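You operate a simulated robot arm through the tools that you are given. There is no shell and no other tool. Be economical: measure what you need, move in short steps, check, and stop when the job is done.

The job below is to be done with a simulated robot arm. You get a single attempt, and the scene is never put back.

TASK
Put the 41 size sign from the wide ledge on the black pad there and the 43 size sign on the white pad there.

Only the result counts: the job must be done as asked and must still hold three seconds after the hand-in. Knocking over, shifting, dropping, spilling or breaking anything else fails it.

THE ROBOT
A 6-joint arm with a two-finger parallel gripper, fixed in place. Base frame: the origin is at the foot of the arm, x ahead of it, y to its left, z up; the work surface is at about z = 0. Lengths are in cm, angles in rad, forces in N, time in s.
With the tool pointing down near the work surface it reaches from about 14 to 58 cm from the base axis. Its first joint turns from -1.152 to 1.152 rad. Payload 2.1 kg.
The TCP is the grasp point between the finger pads, 3 cm short of the fingertips. In the tool frame z runs along the fingers and y along their closing line. Largest opening 9.4 cm; finger width 2.8, thickness 1; the body of the gripper, 5 by 9.6 cm, starts 5.5 cm behind the TCP.
Orientation is told as [roll, pitch, yaw] about the base's x, y, z axes, in that order, counted from this pose: with the fingers straight down and closing along the base's y, the tool's x points along the base's -x, its y along +y and its z along -z.

THE INTERFACE
- The arm moves only by the tool drive_tool. Its argument "rows" is a list of rows, each a list of 7 numbers: the turn, a rotation vector about the base's x, y, z in units of 45 degrees (1.0 is 45 degrees), then the shift along the base's x, y, z in units of 100 mm (1.0 is 100 mm), then the opening, from 0 (shut) to 1 (fully open). In form: [[wx, wy, wz, dx, dy, dz, grip], ...]. A call has 1 to 20 rows; each row is the pose to reach, as a shift and turn from the pose commanded when the call began. A call with a number of a shift or a turn outside -1 to 1 is refused whole. A row lasts 0.2 s, in which the tool goes at most 5 cm and 0.15 rad; a call with a longer step from one row to the next is refused whole, and so is a gripper value outside its range. A pose out of reach is approached as far as the arm can. The call stops where the force on the tool passes 40 N (or 10 N more than at its start, if that is more) or the arm is blocked; 0.2 s more then pass. Each finger travels about 7.2 cm/s and halts on what it meets, pressing with about 27 N; the grip force reading is that of the motor and also rises with nothing between the fingers. The clock runs only during rows and for 0.2 s after the last one: add rows that repeat a pose to give the fingers time. It gives the time, the measured TCP pose, the force on the tool (base axes), the opening and the grip force at its end, in the units of the frame above (readings bear some noise), and new pictures: "pictures" is both (left out), scene, wrist or none.
- Cameras (640 x 400 px; columns grow to the right, rows downward): "scene" is fixed at [6.38, -37.44, 49.21]; the picture's right is [0.63, -0.78, 0.00], its down [-0.45, -0.36, -0.81] and it looks along [0.63, 0.51, -0.58] (base axes); focal length 322 px, centre (320, 200). "wrist" rides on the gripper at [7.6, 1.4, -10.3] in the tool frame; the picture's right is [-0.18, 0.98, 0.00], its down [-0.75, -0.14, -0.64] and it looks along [-0.63, -0.12, 0.77] (tool axes); focal length 243 px, centre (320, 200). There is no depth. A picture from a camera that has moved, and an enlarged one, comes with that camera's place and axes in the base frame and with its lens. The place of the scene camera against the robot may be out by one fixed shift of up to 1.8 cm in any direction.
- close_up(camera, box): a new picture of the part [left, top, right, bottom] of that camera's present view, enlarged. No time passes.
- finish_job(): hands the job in; it is judged then, once.

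Go step by step. Nothing tells you positions but the pictures and the camera data: compare them with the known pose of the tool, close in by small moves and look again before you grip or let go. The budget is 90 turns and 170 pictures, counting those below and the enlarged ones. Unless the task says otherwise, let go and move clear before handing in, and close with one line.

The tools are called after ">>>" by a JSON object that holds its "name" and its "arguments". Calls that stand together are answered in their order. drive_tool: Moves the arm, as the interface text tells. Its arguments: {"type":"object","properties":{"rows":{"type":"array","items":{"type":"array","items":{"type":"number"}}},"pictures":{"type":"string","enum":["both","scene","wrist","none"]}},"required":["rows"]} The other tools are called the same way: close_up (camera, box) takes an enlarged picture of a part of a camera's view; finish_job () hands the job in.

At the start:

```text
time: 0.0
ee_pos: [36.48, -2.85, 24.6]
ee_rot: [0.001, -0.001, 0.0]
wrist_force: [-0.9, -0.2, 0.3]
gripper_width: 9.4
gripper_force: 0.1
```

scene: 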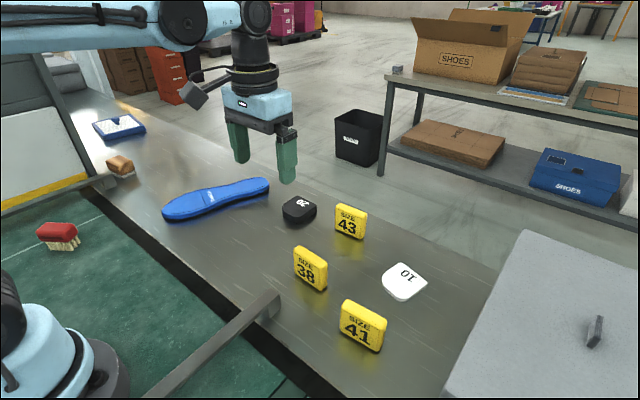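
wrist: 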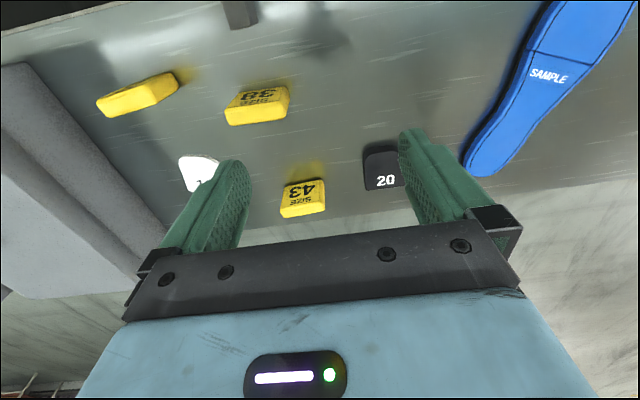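

I see three yellow size signs (43, 38, 41), a black "20" pad and a white "10" pad. I'll take enlarged views first to see how the signs stand and where they are.

>>> {"name": "close_up", "arguments": {"camera": "scene", "box": [260, 180, 440, 360]}}

>>> {"name": "close_up", "arguments": {"camera": "wrist", "box": [80, 50, 420, 240]}}

```text
2.22 times, centred on (350, 270) of scene
camera zoom: at [6.38, -37.44, 49.21], right [0.63, -0.78, 0.0], down [-0.45, -0.36, -0.81], along [0.63, 0.51, -0.58], focal length 716 px, centre (253, 44)
```

zoom: 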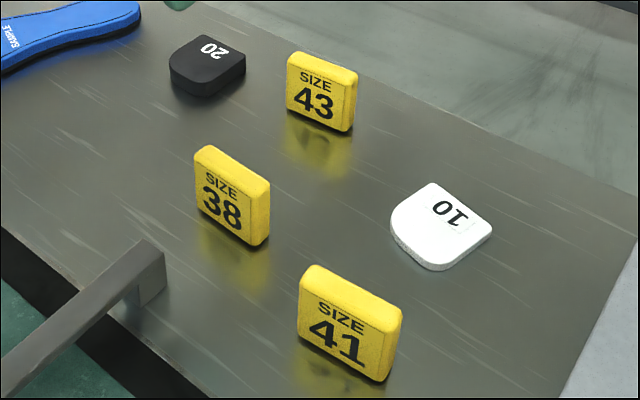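

```text
1.88 times, centred on (250, 145) of wrist
camera zoom: at [28.89, -1.34, 34.8], right [0.18, 0.98, 0.0], down [0.75, -0.14, 0.64], along [0.63, -0.12, -0.77], focal length 457 px, centre (452, 304)
```

zoom: 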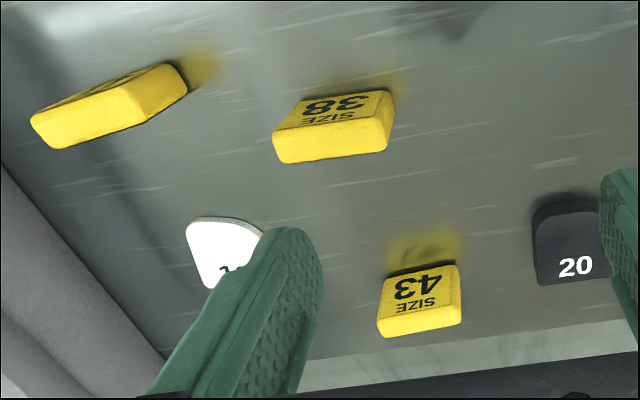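

The signs stand upright, each about 7 wide, 2 thick and 6 high. I put 43 near (54, -9), 41 near (33, -25), the black pad near (51, 4) and the white pad near (47, -26). I'll turn the gripper about -90° so it closes across the signs' thickness, and move toward 41 while staying high.

>>> {"name": "drive_tool", "arguments": {"rows": [[0, 0, -0.17, 0, -0.15, 0, 1], [0, 0, -0.34, 0, -0.3, 0, 1], [0, 0, -0.51, 0, -0.45, 0, 1], [0, 0, -0.68, 0, -0.6, 0, 1], [0, 0, -0.85, 0, -0.8, 0, 1], [0, 0, -1, 0, -1, 0, 1]], "pictures": "none"}}

>>> {"name": "drive_tool", "arguments": {"rows": [[0, 0, -0.17, 0, -0.15, 0, 1], [0, 0, -0.34, 0, -0.3, 0, 1], [0, 0, -0.51, 0, -0.45, 0, 1], [0, 0, -0.68, 0, -0.6, 0, 1], [0, 0, -0.85, 0, -0.8, 0, 1], [0, 0, -1, 0, -0.9, 0, 1], [0, 0, -1, 0, -0.9, 0, 1]]}}

```text
time: 1.4
ee_pos: [36.65, -13.04, 24.5]
ee_rot: [0.0, 0.0, -0.786]
wrist_force: [0.6, 0.2, 0.0]
gripper_width: 9.41
gripper_force: 0.0
```

```text
time: 3.0
ee_pos: [36.57, -21.94, 24.48]
ee_rot: [0.0, -0.003, -1.573]
wrist_force: [0.3, 0.5, -1.4]
gripper_width: 9.43
gripper_force: 0.0
camera wrist: at [37.95, -14.2, 34.76], right [0.98, -0.19, 0.0], down [-0.14, -0.75, 0.64], along [-0.12, -0.63, -0.77], focal length 243 px, centre (320, 200)
```

scene: 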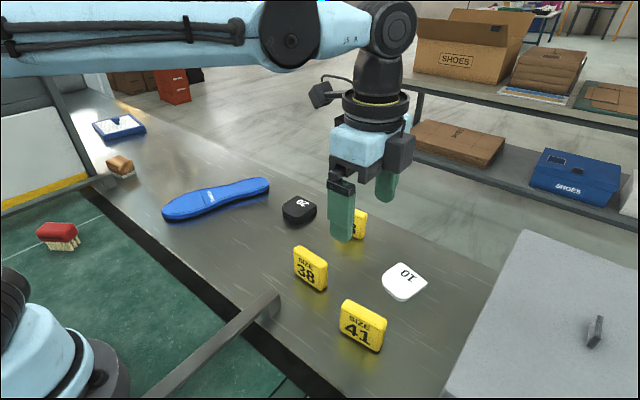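
wrist: 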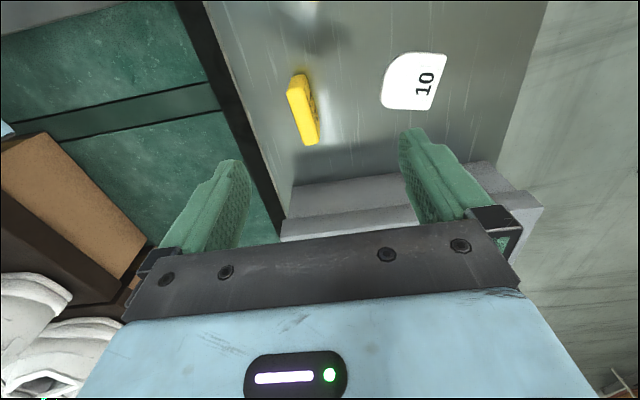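

Wrist view now shows 41 and the white pad clearly, plus the edge of a grey object at the -y side. I'll enlarge it to measure.

>>> {"name": "close_up", "arguments": {"camera": "wrist", "box": [260, 30, 460, 155]}}

>>> {"name": "close_up", "arguments": {"camera": "wrist", "box": [240, 120, 560, 320]}}

```text
3.20 times, centred on (360, 92) of wrist
camera zoom: at [37.95, -14.2, 34.76], right [0.98, -0.19, 0.0], down [-0.14, -0.75, 0.64], along [-0.12, -0.63, -0.77], focal length 776 px, centre (192, 544)
```

zoom: 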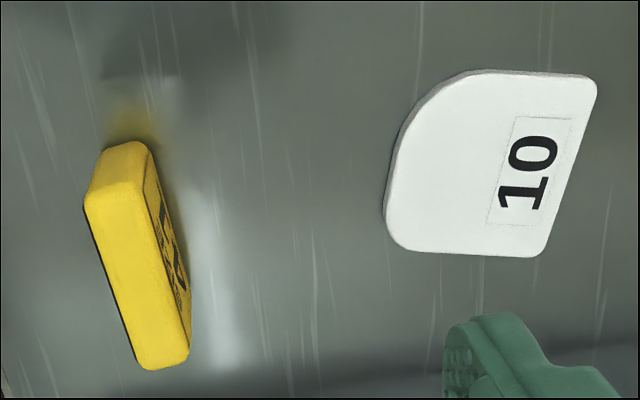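

```text
2.00 times, centred on (400, 220) of wrist
camera zoom: at [37.95, -14.2, 34.76], right [0.98, -0.19, 0.0], down [-0.14, -0.75, 0.64], along [-0.12, -0.63, -0.77], focal length 485 px, centre (160, 160)
```

zoom: 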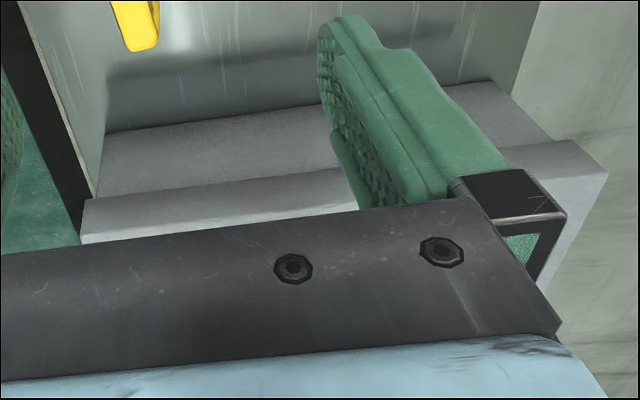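

41's centre comes out near (33.9, -24.8), turned about 4–5°. The white pad is centred near (48.3, -25.4) with its straight side turned about -11°, and the grey box wall is beyond y = -38, so it is clear. I'll move above 41 and look again.

>>> {"name": "drive_tool", "arguments": {"rows": [[0, 0, 0.12, -0.27, -0.29, 0, 0.7], [0, 0, 0.12, -0.27, -0.29, -0.4, 0.7], [0, 0, 0.12, -0.27, -0.29, -0.8, 0.7], [0, 0, 0.12, -0.27, -0.29, -1.0, 0.7], [0, 0, 0.12, -0.27, -0.29, -1.0, 0.7]]}}

```text
time: 4.2
ee_pos: [33.86, -24.91, 14.41]
ee_rot: [0.001, -0.001, -1.479]
wrist_force: [0.2, 0.2, -0.9]
gripper_width: 6.57
gripper_force: 0.1
camera wrist: at [34.48, -16.95, 24.75], right [1.0, -0.09, 0.0], down [-0.07, -0.76, 0.64], along [-0.06, -0.64, -0.77], focal length 243 px, centre (320, 200)
```

scene: 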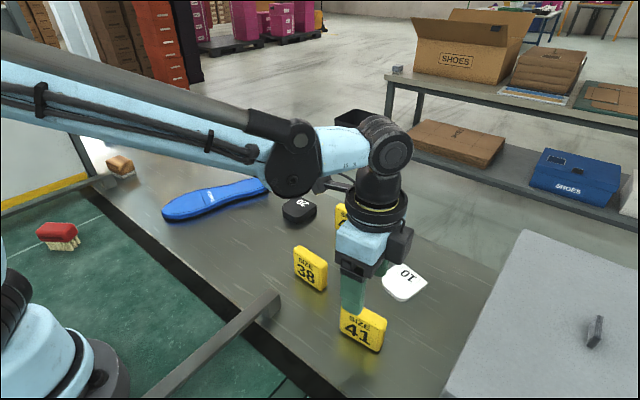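
wrist: 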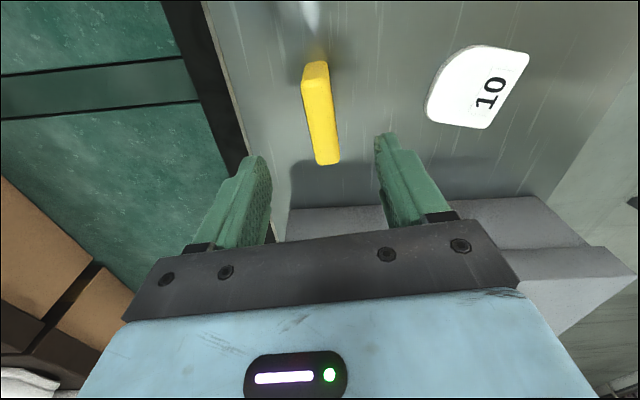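

41's top measures at (33.95, -25.0) with a 4° turn, which matches the gripper. I'll lower to z of about 4.6 with the fingers either side.

>>> {"name": "drive_tool", "arguments": {"rows": [[0, 0, 0, 0, 0, -0.3, 0.7], [0, 0, 0, 0, 0, -0.6, 0.7], [0, 0, 0, 0, 0, -0.8, 0.7], [0, 0, 0, 0, 0, -0.98, 0.7], [0, 0, 0, 0, 0, -0.98, 0.7]]}}

```text
time: 5.4
ee_pos: [33.84, -24.8, 4.71]
ee_rot: [0.0, -0.001, -1.477]
wrist_force: [0.1, -0.3, 0.0]
gripper_width: 6.59
gripper_force: 0.0
camera wrist: at [34.44, -16.97, 14.94], right [1.0, -0.09, 0.0], down [-0.07, -0.76, 0.64], along [-0.06, -0.64, -0.77], focal length 243 px, centre (320, 200)
```

scene: 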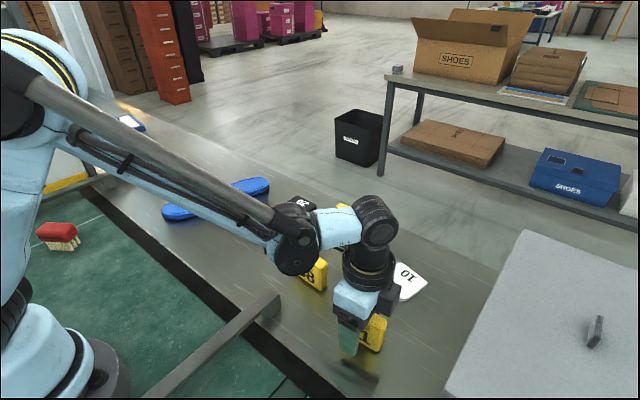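
wrist: 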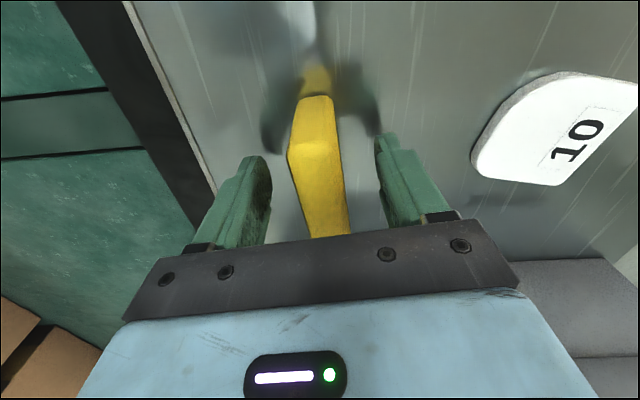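

The sign sits between the fingers and nothing is touching, so I'll close and lift slightly.

>>> {"name": "drive_tool", "arguments": {"rows": [[0, 0, 0, 0, 0, 0, 0.4], [0, 0, 0, 0, 0, 0, 0.2], [0, 0, 0, 0, 0, 0, 0.1], [0, 0, 0, 0, 0, 0, 0.1], [0, 0, 0, 0, 0, 0, 0.1]], "pictures": "wrist"}}

```text
time: 6.6
ee_pos: [33.77, -24.72, 4.71]
ee_rot: [-0.002, -0.002, -1.477]
wrist_force: [-0.6, -0.1, -0.2]
gripper_width: 2.57
gripper_force: 27.3
camera wrist: at [34.44, -16.97, 14.97], right [1.0, -0.09, 0.0], down [-0.07, -0.76, 0.64], along [-0.06, -0.64, -0.77], focal length 243 px, centre (320, 200)
```

wrist: 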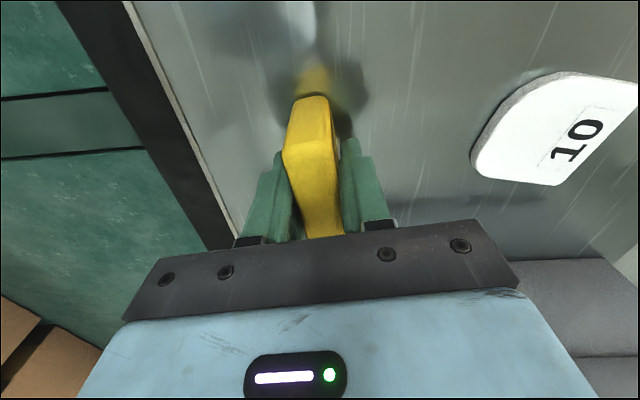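

41 is held at 2.57 cm wide. I'll lift it straight up, then carry it high toward the black pad.

>>> {"name": "drive_tool", "arguments": {"rows": [[0, 0, 0, 0, 0, 0.1, 0.1], [0, 0, 0, 0, 0, 0.3, 0.1], [0, 0, 0, 0, 0, 0.6, 0.1], [0, 0, 0, 0, 0, 0.9, 0.1], [0, 0, 0, 0, 0, 1.0, 0.1], [0, 0, 0, 0, 0, 1.0, 0.1]], "pictures": "scene"}}

>>> {"name": "drive_tool", "arguments": {"rows": [[0, 0, 0, 0, 0, 0.3, 0.1], [0, 0, 0, 0.2, 0.2, 0.5, 0.1], [0, 0, 0, 0.4, 0.4, 0.5, 0.1], [0, 0, 0, 0.6, 0.65, 0.5, 0.1], [0, 0, 0, 0.8, 0.9, 0.5, 0.1], [0, 0, 0, 0.9, 1.0, 0.5, 0.1], [0, 0, 0, 0.9, 1.0, 0.5, 0.1]], "pictures": "scene"}}

```text
time: 8.0
ee_pos: [33.75, -24.72, 14.63]
ee_rot: [-0.001, -0.003, -1.476]
wrist_force: [0.0, -0.3, -1.2]
gripper_width: 2.57
gripper_force: 27.5
```

scene: 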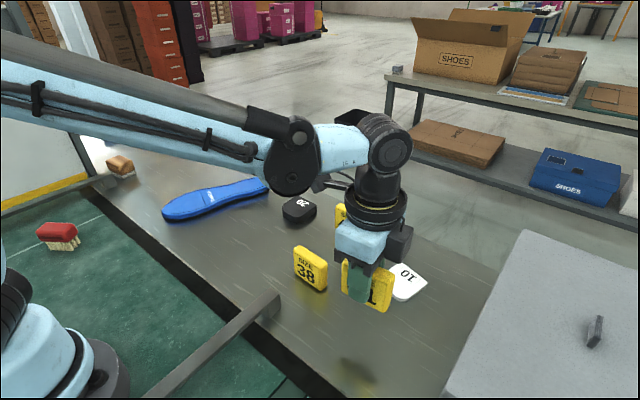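

```text
time: 9.6
ee_pos: [42.89, -14.67, 19.69]
ee_rot: [-0.001, -0.001, -1.476]
wrist_force: [1.4, -0.6, -1.1]
gripper_width: 2.58
gripper_force: 27.3
```

scene: 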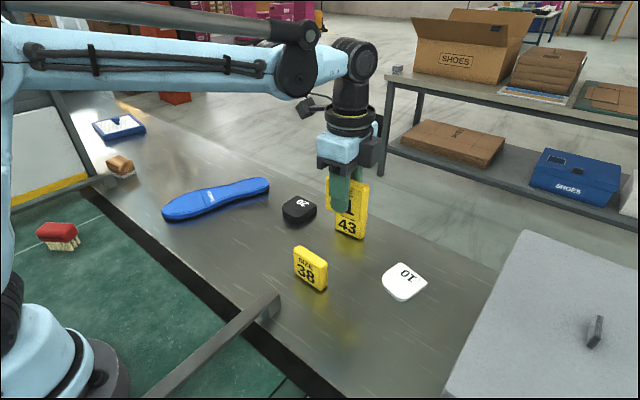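

41 is held upright. I'll carry it past the black pad, offset to the side, so the wrist camera can measure the pad with nothing in the way.

>>> {"name": "drive_tool", "arguments": {"rows": [[0, 0, 0, 0, 0.3, 0, 0.1], [0, 0, 0, 0, 0.6, 0, 0.1], [0, 0, 0, 0, 0.9, 0, 0.1], [0, 0, 0, 0, 1.0, 0, 0.1]], "pictures": "none"}}

>>> {"name": "drive_tool", "arguments": {"rows": [[0, 0, 0, 0, 0.3, 0, 0.1], [0, 0, 0, 0, 0.6, 0, 0.1], [0, 0, 0, 0, 0.9, 0, 0.1], [0, 0, 0, 0, 1.0, 0, 0.1], [0, 0, 0, 0, 1.0, 0, 0.1], [0, 0, 0, 0, 1.0, 0, 0.1]]}}

```text
time: 10.6
ee_pos: [42.81, -4.68, 19.72]
ee_rot: [0.001, -0.002, -1.478]
wrist_force: [0.1, 0.7, -0.8]
gripper_width: 2.57
gripper_force: 26.4
```

```text
time: 12.0
ee_pos: [42.98, 5.24, 19.65]
ee_rot: [0.001, -0.001, -1.476]
wrist_force: [0.5, -0.1, -1.6]
gripper_width: 2.58
gripper_force: 27.1
camera wrist: at [43.54, 13.11, 30.01], right [1.0, -0.09, 0.0], down [-0.07, -0.76, 0.64], along [-0.06, -0.64, -0.77], focal length 243 px, centre (320, 200)
```

scene: 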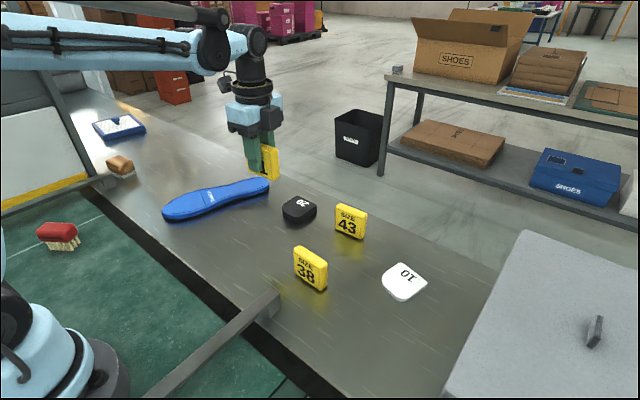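
wrist: 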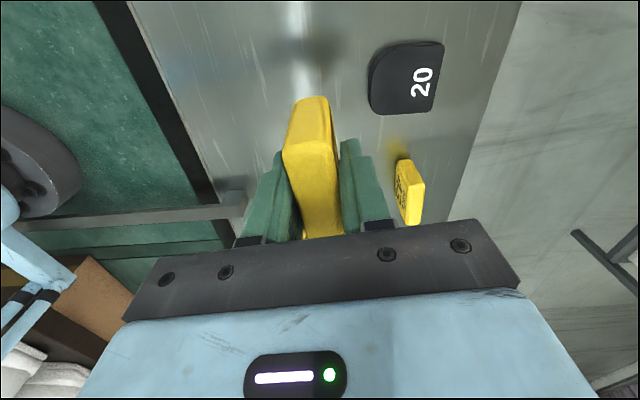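

The black pad and 43 are both clearly visible. I'll enlarge them to measure.

>>> {"name": "close_up", "arguments": {"camera": "wrist", "box": [340, 20, 480, 108]}}

>>> {"name": "close_up", "arguments": {"camera": "wrist", "box": [340, 140, 480, 228]}}

>>> {"name": "close_up", "arguments": {"camera": "scene", "box": [260, 180, 380, 255]}}

```text
4.55 times, centred on (410, 64) of wrist
camera zoom: at [43.54, 13.11, 30.01], right [1.0, -0.09, 0.0], down [-0.07, -0.76, 0.64], along [-0.06, -0.64, -0.77], focal length 1103 px, centre (-89, 818)
```

zoom: 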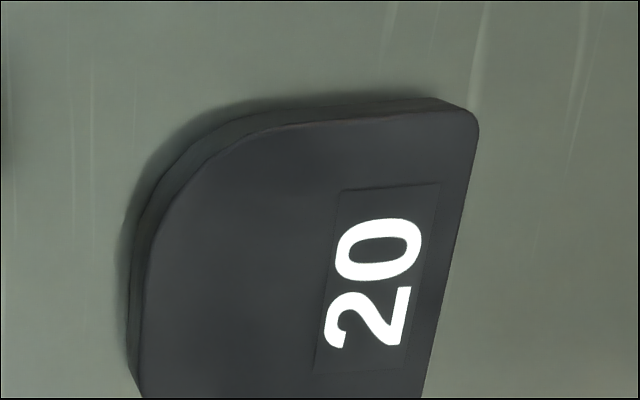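

```text
4.55 times, centred on (410, 184) of wrist
camera zoom: at [43.54, 13.11, 30.01], right [1.0, -0.09, 0.0], down [-0.07, -0.76, 0.64], along [-0.06, -0.64, -0.77], focal length 1103 px, centre (-89, 273)
```

zoom: 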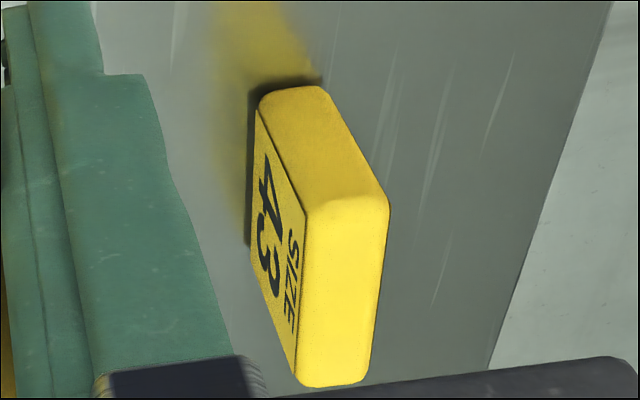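

```text
5.33 times, centred on (320, 218) of scene
camera zoom: at [6.38, -37.44, 49.21], right [0.63, -0.78, 0.0], down [-0.45, -0.36, -0.81], along [0.63, 0.51, -0.58], focal length 1719 px, centre (320, 107)
```

zoom: 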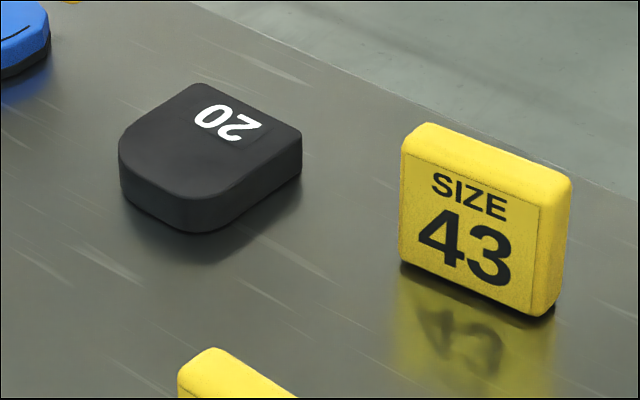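

The black pad spans about x 48.3–55.4 and y 2.0–8.5, and is 2 cm thick. 43's centre is at (53.9, -8.95), turned about 5°. I'll bring 41 over the pad, square to it, and lower part way.

>>> {"name": "drive_tool", "arguments": {"rows": [[0, 0, -0.06, 0.3, 0, 0, 0.1], [0, 0, -0.12, 0.6, 0, 0, 0.1], [0, 0, -0.12, 0.93, 0.02, 0, 0.1], [0, 0, -0.12, 0.93, 0.02, -0.4, 0.1], [0, 0, -0.12, 0.93, 0.02, -0.8, 0.1], [0, 0, -0.12, 0.93, 0.02, -1.0, 0.1], [0, 0, -0.12, 0.93, 0.02, -1.0, 0.1]]}}

>>> {"name": "close_up", "arguments": {"camera": "scene", "box": [250, 150, 378, 230]}}

```text
time: 13.6
ee_pos: [52.28, 5.51, 9.81]
ee_rot: [0.001, -0.002, -1.571]
wrist_force: [0.1, 0.1, -1.0]
gripper_width: 2.59
gripper_force: 26.5
camera wrist: at [53.63, 13.17, 20.03], right [0.98, -0.18, 0.0], down [-0.14, -0.75, 0.64], along [-0.12, -0.63, -0.77], focal length 243 px, centre (320, 200)
```

scene: 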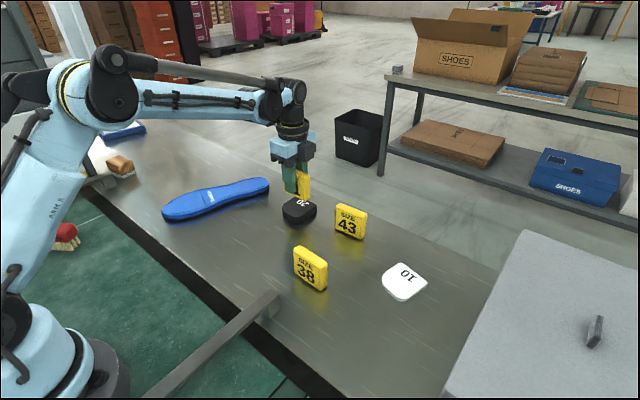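
wrist: 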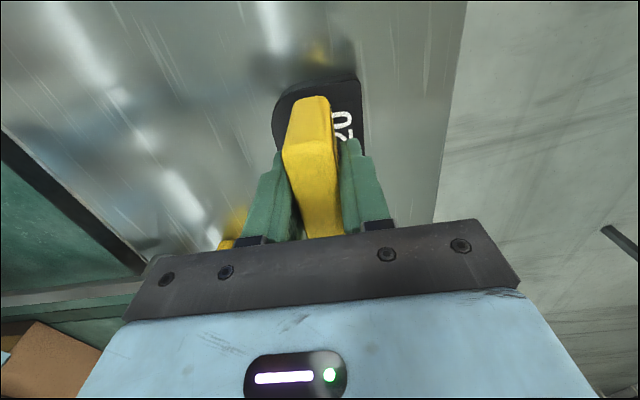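

```text
5.00 times, centred on (314, 190) of scene
camera zoom: at [6.38, -37.44, 49.21], right [0.63, -0.78, 0.0], down [-0.45, -0.36, -0.81], along [0.63, 0.51, -0.58], focal length 1612 px, centre (350, 250)
```

zoom: 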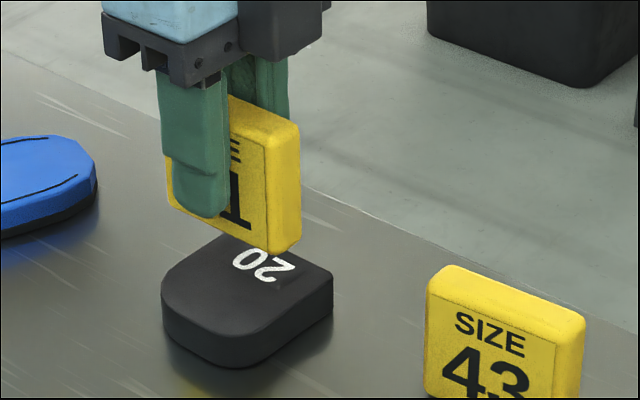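

41 hangs about 3 cm above the pad and roughly centred. I'll go down 2 cm more and compare edges before touching.

>>> {"name": "drive_tool", "arguments": {"rows": [[0, 0, 0, 0, -0.02, -0.1, 0.1], [0, 0, 0, 0, -0.02, -0.23, 0.1], [0, 0, 0, 0, -0.02, -0.23, 0.1]], "pictures": "none"}}

>>> {"name": "close_up", "arguments": {"camera": "scene", "box": [260, 170, 340, 220]}}

>>> {"name": "close_up", "arguments": {"camera": "wrist", "box": [240, 40, 400, 140]}}

```text
time: 14.4
ee_pos: [52.16, 5.2, 7.35]
ee_rot: [-0.001, -0.004, -1.571]
wrist_force: [-0.9, 0.1, -0.7]
gripper_width: 2.59
gripper_force: 26.5
```

```text
8.00 times, centred on (300, 195) of scene
camera zoom: at [6.38, -37.44, 49.21], right [0.63, -0.78, 0.0], down [-0.45, -0.36, -0.81], along [0.63, 0.51, -0.58], focal length 2579 px, centre (480, 240)
```

zoom: 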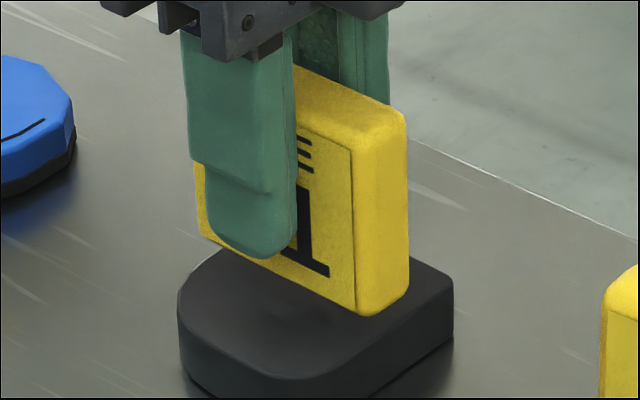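

```text
4.00 times, centred on (320, 90) of wrist
camera zoom: at [53.6, 12.94, 17.7], right [0.98, -0.18, 0.0], down [-0.14, -0.75, 0.64], along [-0.12, -0.63, -0.77], focal length 970 px, centre (320, 640)
```

zoom: 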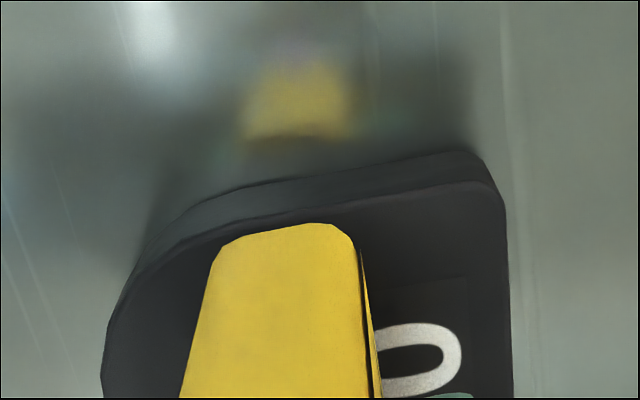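

41 is within the pad at both ends. I'll lower in 1–2 mm steps until it touches.

>>> {"name": "drive_tool", "arguments": {"rows": [[0, 0, 0, 0.02, 0, -0.02, 0.1], [0, 0, 0, 0.02, 0, -0.035, 0.1], [0, 0, 0, 0.02, 0, -0.05, 0.1], [0, 0, 0, 0.02, 0, -0.05, 0.1]], "pictures": "none"}}

>>> {"name": "close_up", "arguments": {"camera": "scene", "box": [260, 170, 340, 220]}}

```text
time: 15.4
ee_pos: [52.36, 5.11, 6.95]
ee_rot: [0.001, 0.001, -1.572]
wrist_force: [-0.2, 0.7, 0.2]
gripper_width: 2.57
gripper_force: 26.5
```

```text
8.00 times, centred on (300, 195) of scene
camera zoom: at [6.38, -37.44, 49.21], right [0.63, -0.78, 0.0], down [-0.45, -0.36, -0.81], along [0.63, 0.51, -0.58], focal length 2579 px, centre (480, 240)
```

zoom: 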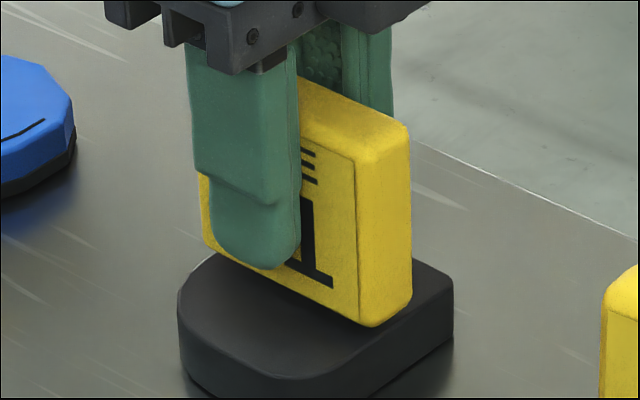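

There's no contact yet, so I'll keep lowering in small steps and watch the force.

>>> {"name": "drive_tool", "arguments": {"rows": [[0, 0, 0, 0, 0, -0.015, 0.1], [0, 0, 0, 0, 0, -0.03, 0.1], [0, 0, 0, 0, 0, -0.03, 0.1]], "pictures": "none"}}

>>> {"name": "close_up", "arguments": {"camera": "wrist", "box": [240, 40, 400, 140]}}

```text
time: 16.2
ee_pos: [52.46, 5.11, 6.73]
ee_rot: [0.0, -0.003, -1.57]
wrist_force: [-0.1, -0.2, 12.5]
gripper_width: 2.59
gripper_force: 26.8
```

```text
4.00 times, centred on (320, 90) of wrist
camera zoom: at [53.76, 12.96, 16.95], right [0.98, -0.18, 0.0], down [-0.14, -0.75, 0.64], along [-0.12, -0.63, -0.77], focal length 970 px, centre (320, 640)
```

zoom: 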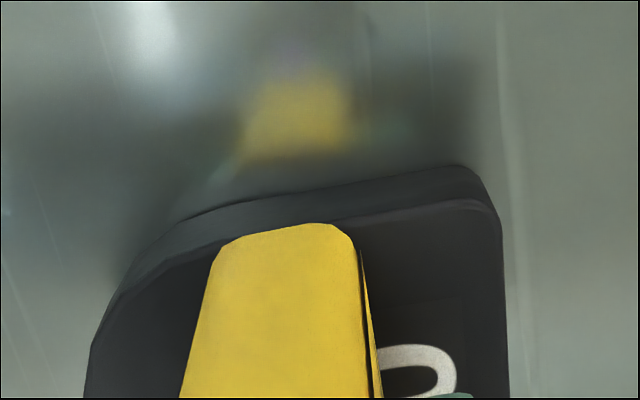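

It touches the pad at 12.5 N and sits centred. I'll ease the press slightly, open, and rise straight up.

>>> {"name": "drive_tool", "arguments": {"rows": [[0, 0, 0, 0, 0, 0.005, 0.1], [0, 0, 0, 0, 0, 0.005, 0.35], [0, 0, 0, 0, 0, 0.005, 0.5], [0, 0, 0, 0, 0, 0.005, 0.6], [0, 0, 0, 0, 0, 0.005, 0.6]], "pictures": "scene"}}

>>> {"name": "drive_tool", "arguments": {"rows": [[0, 0, 0, 0, 0, 0.15, 0.6], [0, 0, 0, 0, 0, 0.4, 0.6], [0, 0, 0, 0, 0, 0.7, 0.6], [0, 0, 0, 0, 0, 1.0, 0.6], [0, 0, 0, 0, 0, 1.0, 0.6]]}}

```text
time: 17.4
ee_pos: [52.5, 5.28, 6.75]
ee_rot: [0.0, -0.001, -1.571]
wrist_force: [0.0, 0.5, -0.2]
gripper_width: 5.65
gripper_force: 0.1
```

scene: 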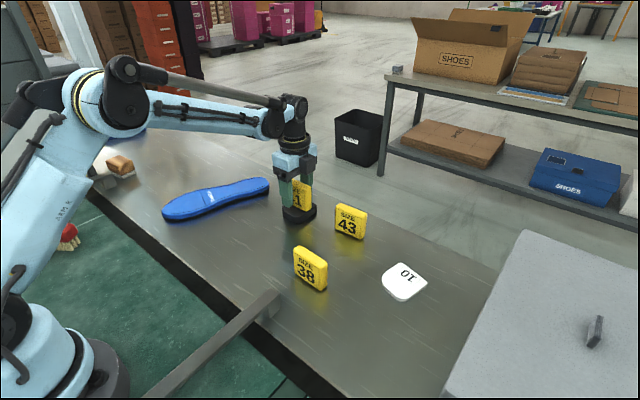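

```text
time: 18.6
ee_pos: [52.23, 5.17, 16.72]
ee_rot: [0.0, -0.003, -1.57]
wrist_force: [-0.1, -0.4, 0.6]
gripper_width: 5.65
gripper_force: 0.0
camera wrist: at [53.73, 12.86, 26.91], right [0.98, -0.18, 0.0], down [-0.14, -0.75, 0.64], along [-0.12, -0.63, -0.77], focal length 243 px, centre (320, 200)
```

scene: 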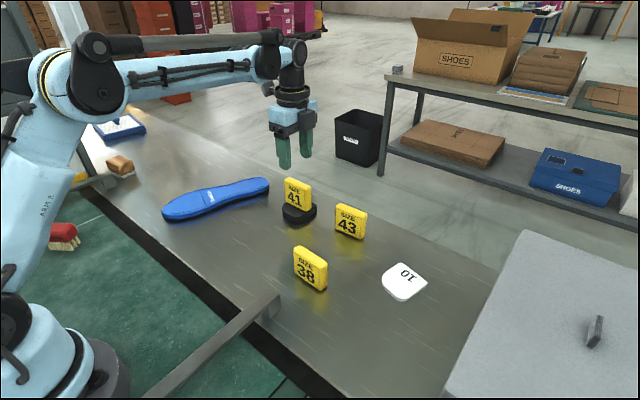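
wrist: 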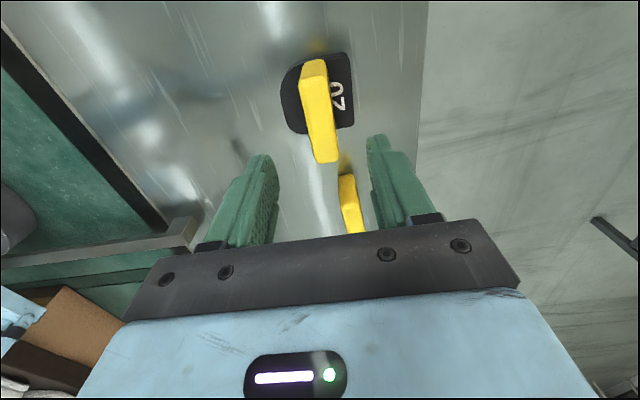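

41 stands on the black pad. Next I'll move above 43 at (53.9, -8.95) and turn 5° to match it.

>>> {"name": "drive_tool", "arguments": {"rows": [[0, 0, 0, 0, -0.3, 0, 0.7], [0, 0, 0, 0, -0.6, 0, 0.7], [0, 0, 0, 0, -0.9, 0, 0.7], [0, 0, 0.05, 0, -1.0, 0, 0.7]], "pictures": "none"}}

>>> {"name": "drive_tool", "arguments": {"rows": [[0, 0, 0.06, 0.1, -0.25, 0, 0.7], [0, 0, 0.06, 0.15, -0.41, 0, 0.7], [0, 0, 0.06, 0.15, -0.41, -0.2, 0.7], [0, 0, 0.06, 0.15, -0.41, -0.2, 0.7]], "pictures": "wrist"}}

>>> {"name": "close_up", "arguments": {"camera": "wrist", "box": [240, 50, 400, 150]}}

```text
time: 19.6
ee_pos: [52.4, -4.79, 16.67]
ee_rot: [0.0, 0.0, -1.531]
wrist_force: [-0.2, -0.1, 0.0]
gripper_width: 6.59
gripper_force: 0.1
```

```text
time: 20.6
ee_pos: [53.93, -8.93, 14.63]
ee_rot: [-0.001, 0.0, -1.482]
wrist_force: [-0.4, 0.2, 0.6]
gripper_width: 6.6
gripper_force: 0.1
camera wrist: at [54.6, -1.01, 24.89], right [1.0, -0.1, 0.0], down [-0.08, -0.76, 0.64], along [-0.06, -0.64, -0.77], focal length 243 px, centre (320, 200)
```

wrist: 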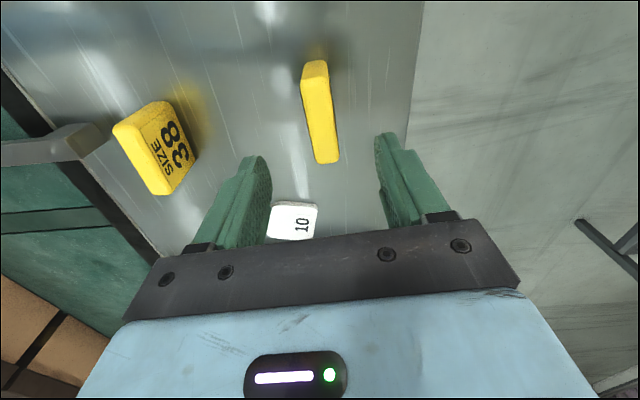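

```text
4.00 times, centred on (320, 100) of wrist
camera zoom: at [54.6, -1.01, 24.89], right [1.0, -0.1, 0.0], down [-0.08, -0.76, 0.64], along [-0.06, -0.64, -0.77], focal length 970 px, centre (320, 600)
```

zoom: 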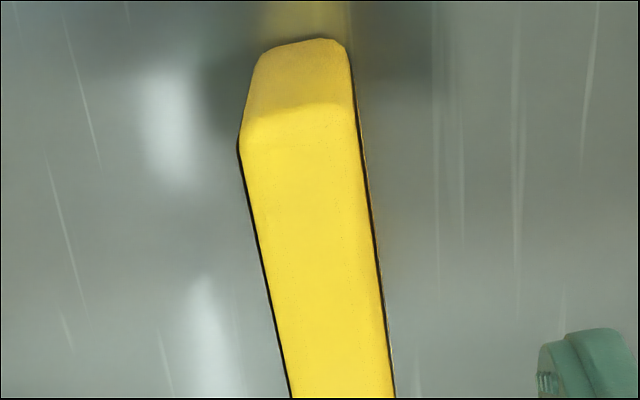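

43 lines up just as 41 did before its grasp. I'll lower and close.

>>> {"name": "drive_tool", "arguments": {"rows": [[0, 0, 0, 0, 0, -0.3, 0.7], [0, 0, 0, 0, 0, -0.6, 0.7], [0, 0, 0, 0, 0, -0.8, 0.7], [0, 0, 0, 0, 0, -0.99, 0.7], [0, 0, 0, 0, 0, -0.99, 0.7]]}}

```text
time: 21.8
ee_pos: [53.87, -8.93, 4.8]
ee_rot: [-0.001, 0.0, -1.483]
wrist_force: [-0.8, -0.3, 0.6]
gripper_width: 6.57
gripper_force: 0.1
camera wrist: at [54.56, -1.05, 15.0], right [1.0, -0.1, 0.0], down [-0.08, -0.76, 0.64], along [-0.06, -0.64, -0.77], focal length 243 px, centre (320, 200)
```

scene: 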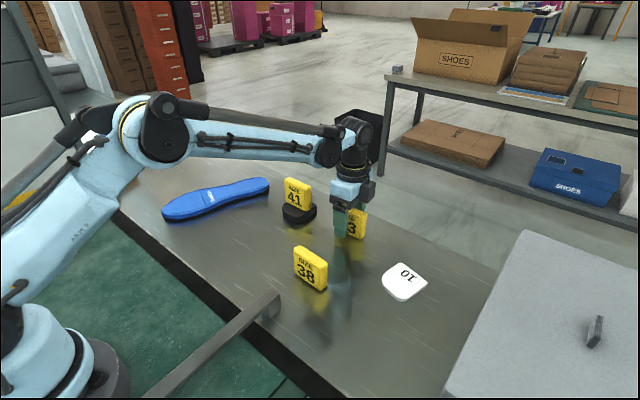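
wrist: 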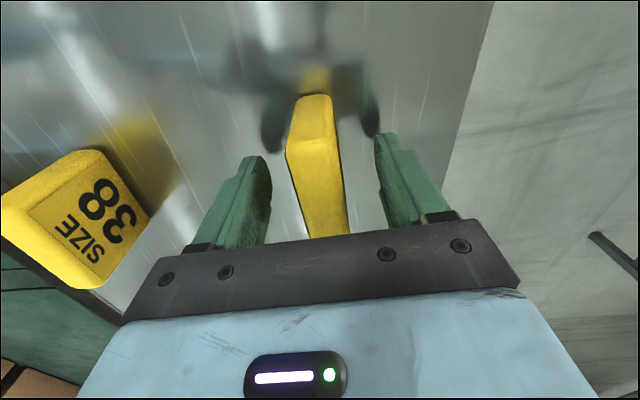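

43 is between the fingers. I'll close, then lift straight up.

>>> {"name": "drive_tool", "arguments": {"rows": [[0, 0, 0, 0, 0, 0, 0.4], [0, 0, 0, 0, 0, 0, 0.2], [0, 0, 0, 0, 0, 0, 0.1], [0, 0, 0, 0, 0, 0, 0.1], [0, 0, 0, 0, 0, 0, 0.1]], "pictures": "none"}}

>>> {"name": "drive_tool", "arguments": {"rows": [[0, 0, 0, 0, 0, 0.1, 0.1], [0, 0, 0, 0, 0, 0.3, 0.1], [0, 0, 0, 0, 0, 0.6, 0.1], [0, 0, 0, 0, 0, 0.9, 0.1], [0, 0, 0, 0, 0, 1.0, 0.1], [0, 0, 0, 0, 0, 1.0, 0.1]]}}

```text
time: 23.0
ee_pos: [53.91, -8.9, 4.78]
ee_rot: [0.0, -0.003, -1.485]
wrist_force: [1.1, 0.6, -0.1]
gripper_width: 2.6
gripper_force: 26.2
```

```text
time: 24.4
ee_pos: [53.96, -8.84, 14.76]
ee_rot: [-0.001, -0.003, -1.483]
wrist_force: [0.3, 0.3, -1.2]
gripper_width: 2.56
gripper_force: 27.1
camera wrist: at [54.64, -0.99, 25.04], right [1.0, -0.1, 0.0], down [-0.08, -0.76, 0.64], along [-0.06, -0.64, -0.77], focal length 243 px, centre (320, 200)
```

scene: 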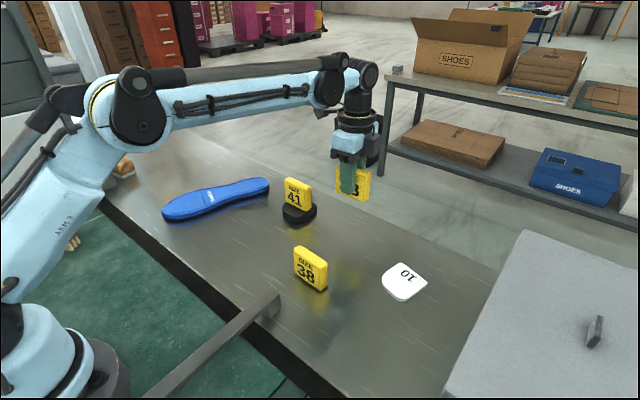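
wrist: 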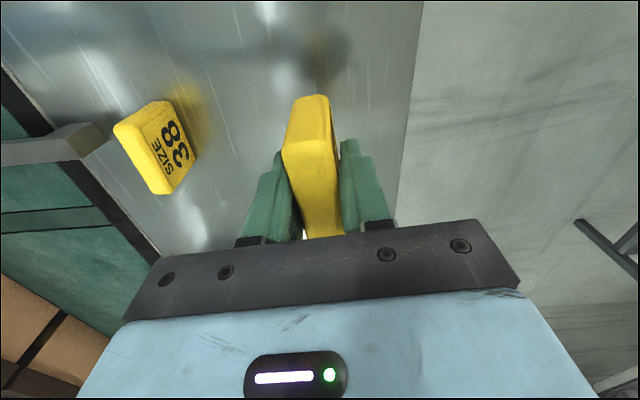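

43 is held the same way 41 was. The white pad's centre is near (47.8, -25.1), turned about -10°, so I'll carry 43 there and turn it to match.

>>> {"name": "drive_tool", "arguments": {"rows": [[0, 0, -0.06, -0.1, -0.25, 0.1, 0.1], [0, 0, -0.13, -0.2, -0.55, 0.1, 0.1], [0, 0, -0.2, -0.3, -0.85, 0.1, 0.1], [0, 0, -0.25, -0.35, -1.0, 0.1, 0.1]], "pictures": "none"}}

>>> {"name": "drive_tool", "arguments": {"rows": [[0, 0, -0.04, -0.1, -0.25, 0, 0.1], [0, 0, -0.083, -0.236, -0.5, 0, 0.1], [0, 0, -0.083, -0.236, -0.626, 0, 0.1], [0, 0, -0.083, -0.236, -0.626, -0.3, 0.1], [0, 0, -0.083, -0.236, -0.626, -0.6, 0.1], [0, 0, -0.083, -0.236, -0.626, -0.7, 0.1], [0, 0, -0.083, -0.236, -0.626, -0.7, 0.1]]}}

>>> {"name": "close_up", "arguments": {"camera": "scene", "box": [350, 230, 462, 300]}}

>>> {"name": "close_up", "arguments": {"camera": "wrist", "box": [240, 50, 400, 150]}}

```text
time: 25.4
ee_pos: [50.36, -18.89, 15.85]
ee_rot: [-0.001, -0.001, -1.681]
wrist_force: [-0.3, -0.4, -1.6]
gripper_width: 2.61
gripper_force: 27.2
```

```text
time: 27.0
ee_pos: [47.99, -25.2, 8.78]
ee_rot: [0.0, -0.003, -1.745]
wrist_force: [0.0, -0.1, -1.4]
gripper_width: 2.61
gripper_force: 27.2
camera wrist: at [50.65, -17.72, 19.01], right [0.94, -0.35, 0.0], down [-0.27, -0.72, 0.64], along [-0.23, -0.6, -0.77], focal length 243 px, centre (320, 200)
```

scene: 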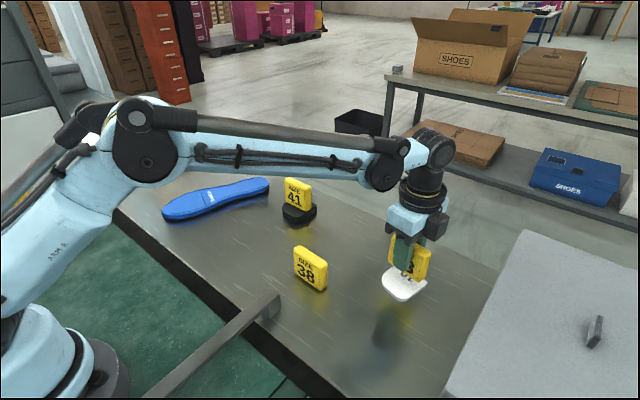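
wrist: 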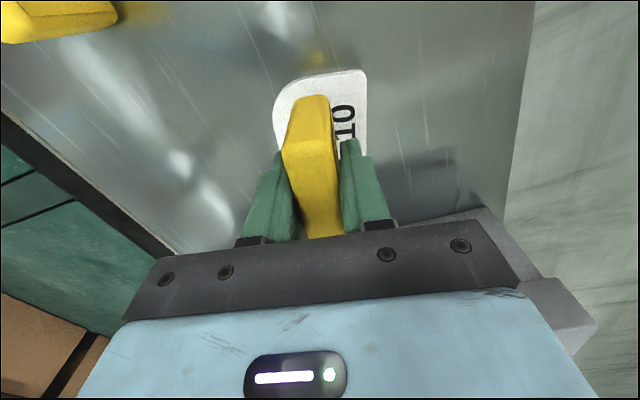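

```text
5.71 times, centred on (406, 265) of scene
camera zoom: at [6.38, -37.44, 49.21], right [0.63, -0.78, 0.0], down [-0.45, -0.36, -0.81], along [0.63, 0.51, -0.58], focal length 1842 px, centre (-171, -171)
```

zoom: 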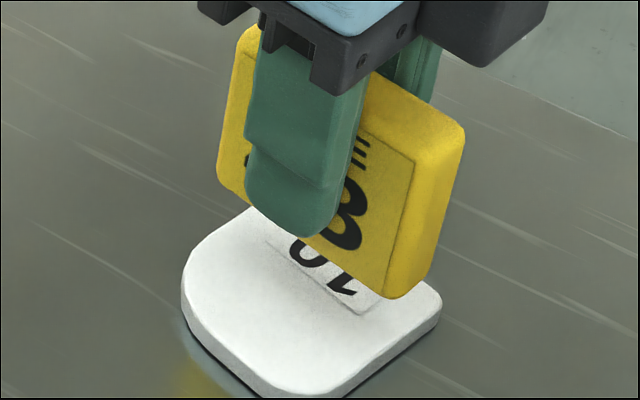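

```text
4.00 times, centred on (320, 100) of wrist
camera zoom: at [50.65, -17.72, 19.01], right [0.94, -0.35, 0.0], down [-0.27, -0.72, 0.64], along [-0.23, -0.6, -0.77], focal length 970 px, centre (320, 600)
```

zoom: 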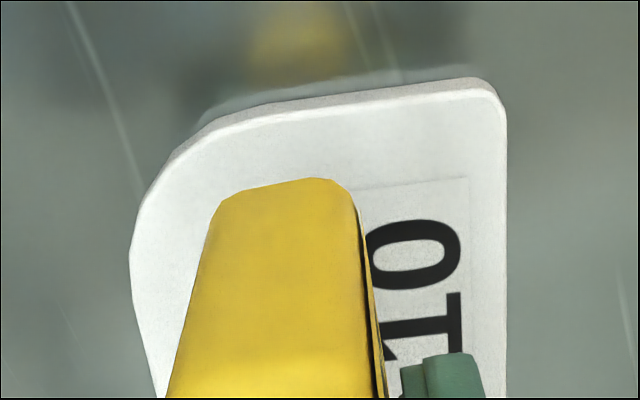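

43 is aligned with the white pad and about 3 cm above it. I'll lower 2 cm and compare edges again.

>>> {"name": "drive_tool", "arguments": {"rows": [[0, 0, 0, 0, 0, -0.1, 0.1], [0, 0, 0, 0, 0, -0.24, 0.1], [0, 0, 0, 0, 0, -0.24, 0.1]], "pictures": "none"}}

>>> {"name": "close_up", "arguments": {"camera": "scene", "box": [350, 240, 462, 310]}}

>>> {"name": "close_up", "arguments": {"camera": "wrist", "box": [240, 40, 400, 140]}}

```text
time: 27.8
ee_pos: [47.99, -25.09, 6.34]
ee_rot: [0.0, -0.003, -1.746]
wrist_force: [0.2, -0.5, -1.3]
gripper_width: 2.59
gripper_force: 27.3
```

```text
5.71 times, centred on (406, 275) of scene
camera zoom: at [6.38, -37.44, 49.21], right [0.63, -0.78, 0.0], down [-0.45, -0.36, -0.81], along [0.63, 0.51, -0.58], focal length 1842 px, centre (-171, -229)
```

zoom: 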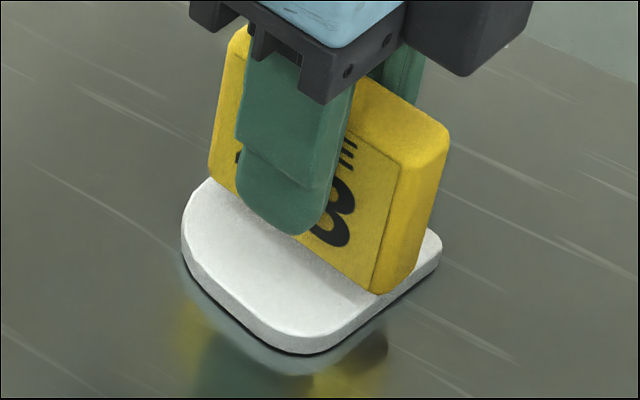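

```text
4.00 times, centred on (320, 90) of wrist
camera zoom: at [50.63, -17.76, 16.59], right [0.94, -0.35, 0.0], down [-0.27, -0.72, 0.64], along [-0.23, -0.6, -0.77], focal length 970 px, centre (320, 640)
```

zoom: 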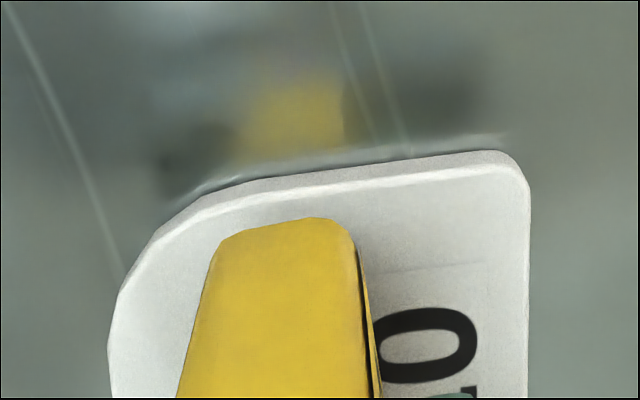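

The near end overhangs by about 2 mm and the pad is turned a few degrees more than the sign. I'll shift 2.4 mm toward +y, turn -2.7°, and lower to contact.

>>> {"name": "drive_tool", "arguments": {"rows": [[0, 0, -0.06, 0, 0.024, 0, 0.1], [0, 0, -0.06, 0, 0.024, -0.03, 0.1], [0, 0, -0.06, 0, 0.024, -0.04, 0.1], [0, 0, -0.06, 0, 0.024, -0.04, 0.1]], "pictures": "none"}}

>>> {"name": "close_up", "arguments": {"camera": "scene", "box": [350, 240, 462, 310]}}

>>> {"name": "close_up", "arguments": {"camera": "wrist", "box": [240, 40, 400, 140]}}

```text
time: 28.8
ee_pos: [47.87, -24.87, 5.99]
ee_rot: [0.0, -0.002, -1.792]
wrist_force: [0.1, 0.5, -0.5]
gripper_width: 2.59
gripper_force: 26.9
```

```text
5.71 times, centred on (406, 275) of scene
camera zoom: at [6.38, -37.44, 49.21], right [0.63, -0.78, 0.0], down [-0.45, -0.36, -0.81], along [0.63, 0.51, -0.58], focal length 1842 px, centre (-171, -229)
```

zoom: 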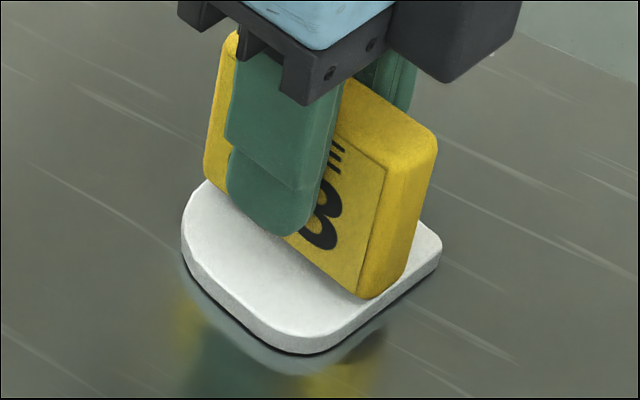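

```text
4.00 times, centred on (320, 90) of wrist
camera zoom: at [51.01, -17.64, 16.24], right [0.92, -0.4, 0.0], down [-0.3, -0.7, 0.64], along [-0.25, -0.59, -0.77], focal length 970 px, centre (320, 640)
```

zoom: 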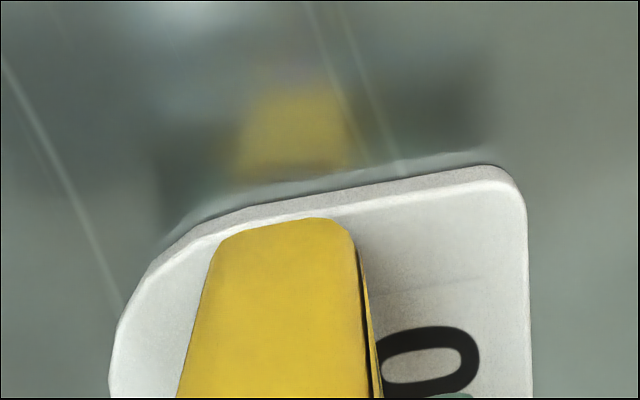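

Both ends are now at the pad's edges and evenly placed. I'll lower to contact.

>>> {"name": "drive_tool", "arguments": {"rows": [[0, 0, 0, 0.02, 0, -0.015, 0.1], [0, 0, 0, 0.02, 0, -0.025, 0.1], [0, 0, 0, 0.02, 0, -0.025, 0.1]], "pictures": "none"}}

```text
time: 29.6
ee_pos: [48.17, -24.89, 5.8]
ee_rot: [0.001, -0.001, -1.793]
wrist_force: [-0.3, 0.0, -0.5]
gripper_width: 2.6
gripper_force: 27.0
```

>>> {"name": "drive_tool", "arguments": {"rows": [[0, 0, 0, 0, 0, -0.01, 0.1], [0, 0, 0, 0, 0, -0.018, 0.1], [0, 0, 0, 0, 0, -0.018, 0.1]], "pictures": "none"}}

>>> {"name": "close_up", "arguments": {"camera": "scene", "box": [350, 240, 462, 310]}}

```text
time: 30.4
ee_pos: [48.12, -24.86, 5.55]
ee_rot: [0.0, -0.002, -1.793]
wrist_force: [-2.0, 1.2, 24.4]
gripper_width: 2.62
gripper_force: 26.5
```

```text
5.71 times, centred on (406, 275) of scene
camera zoom: at [6.37, -37.44, 49.22], right [0.63, -0.78, 0.0], down [-0.45, -0.36, -0.81], along [0.63, 0.51, -0.58], focal length 1842 px, centre (-171, -229)
```

zoom: 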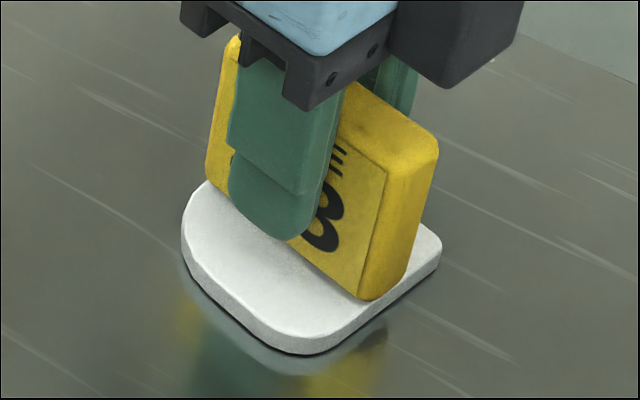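

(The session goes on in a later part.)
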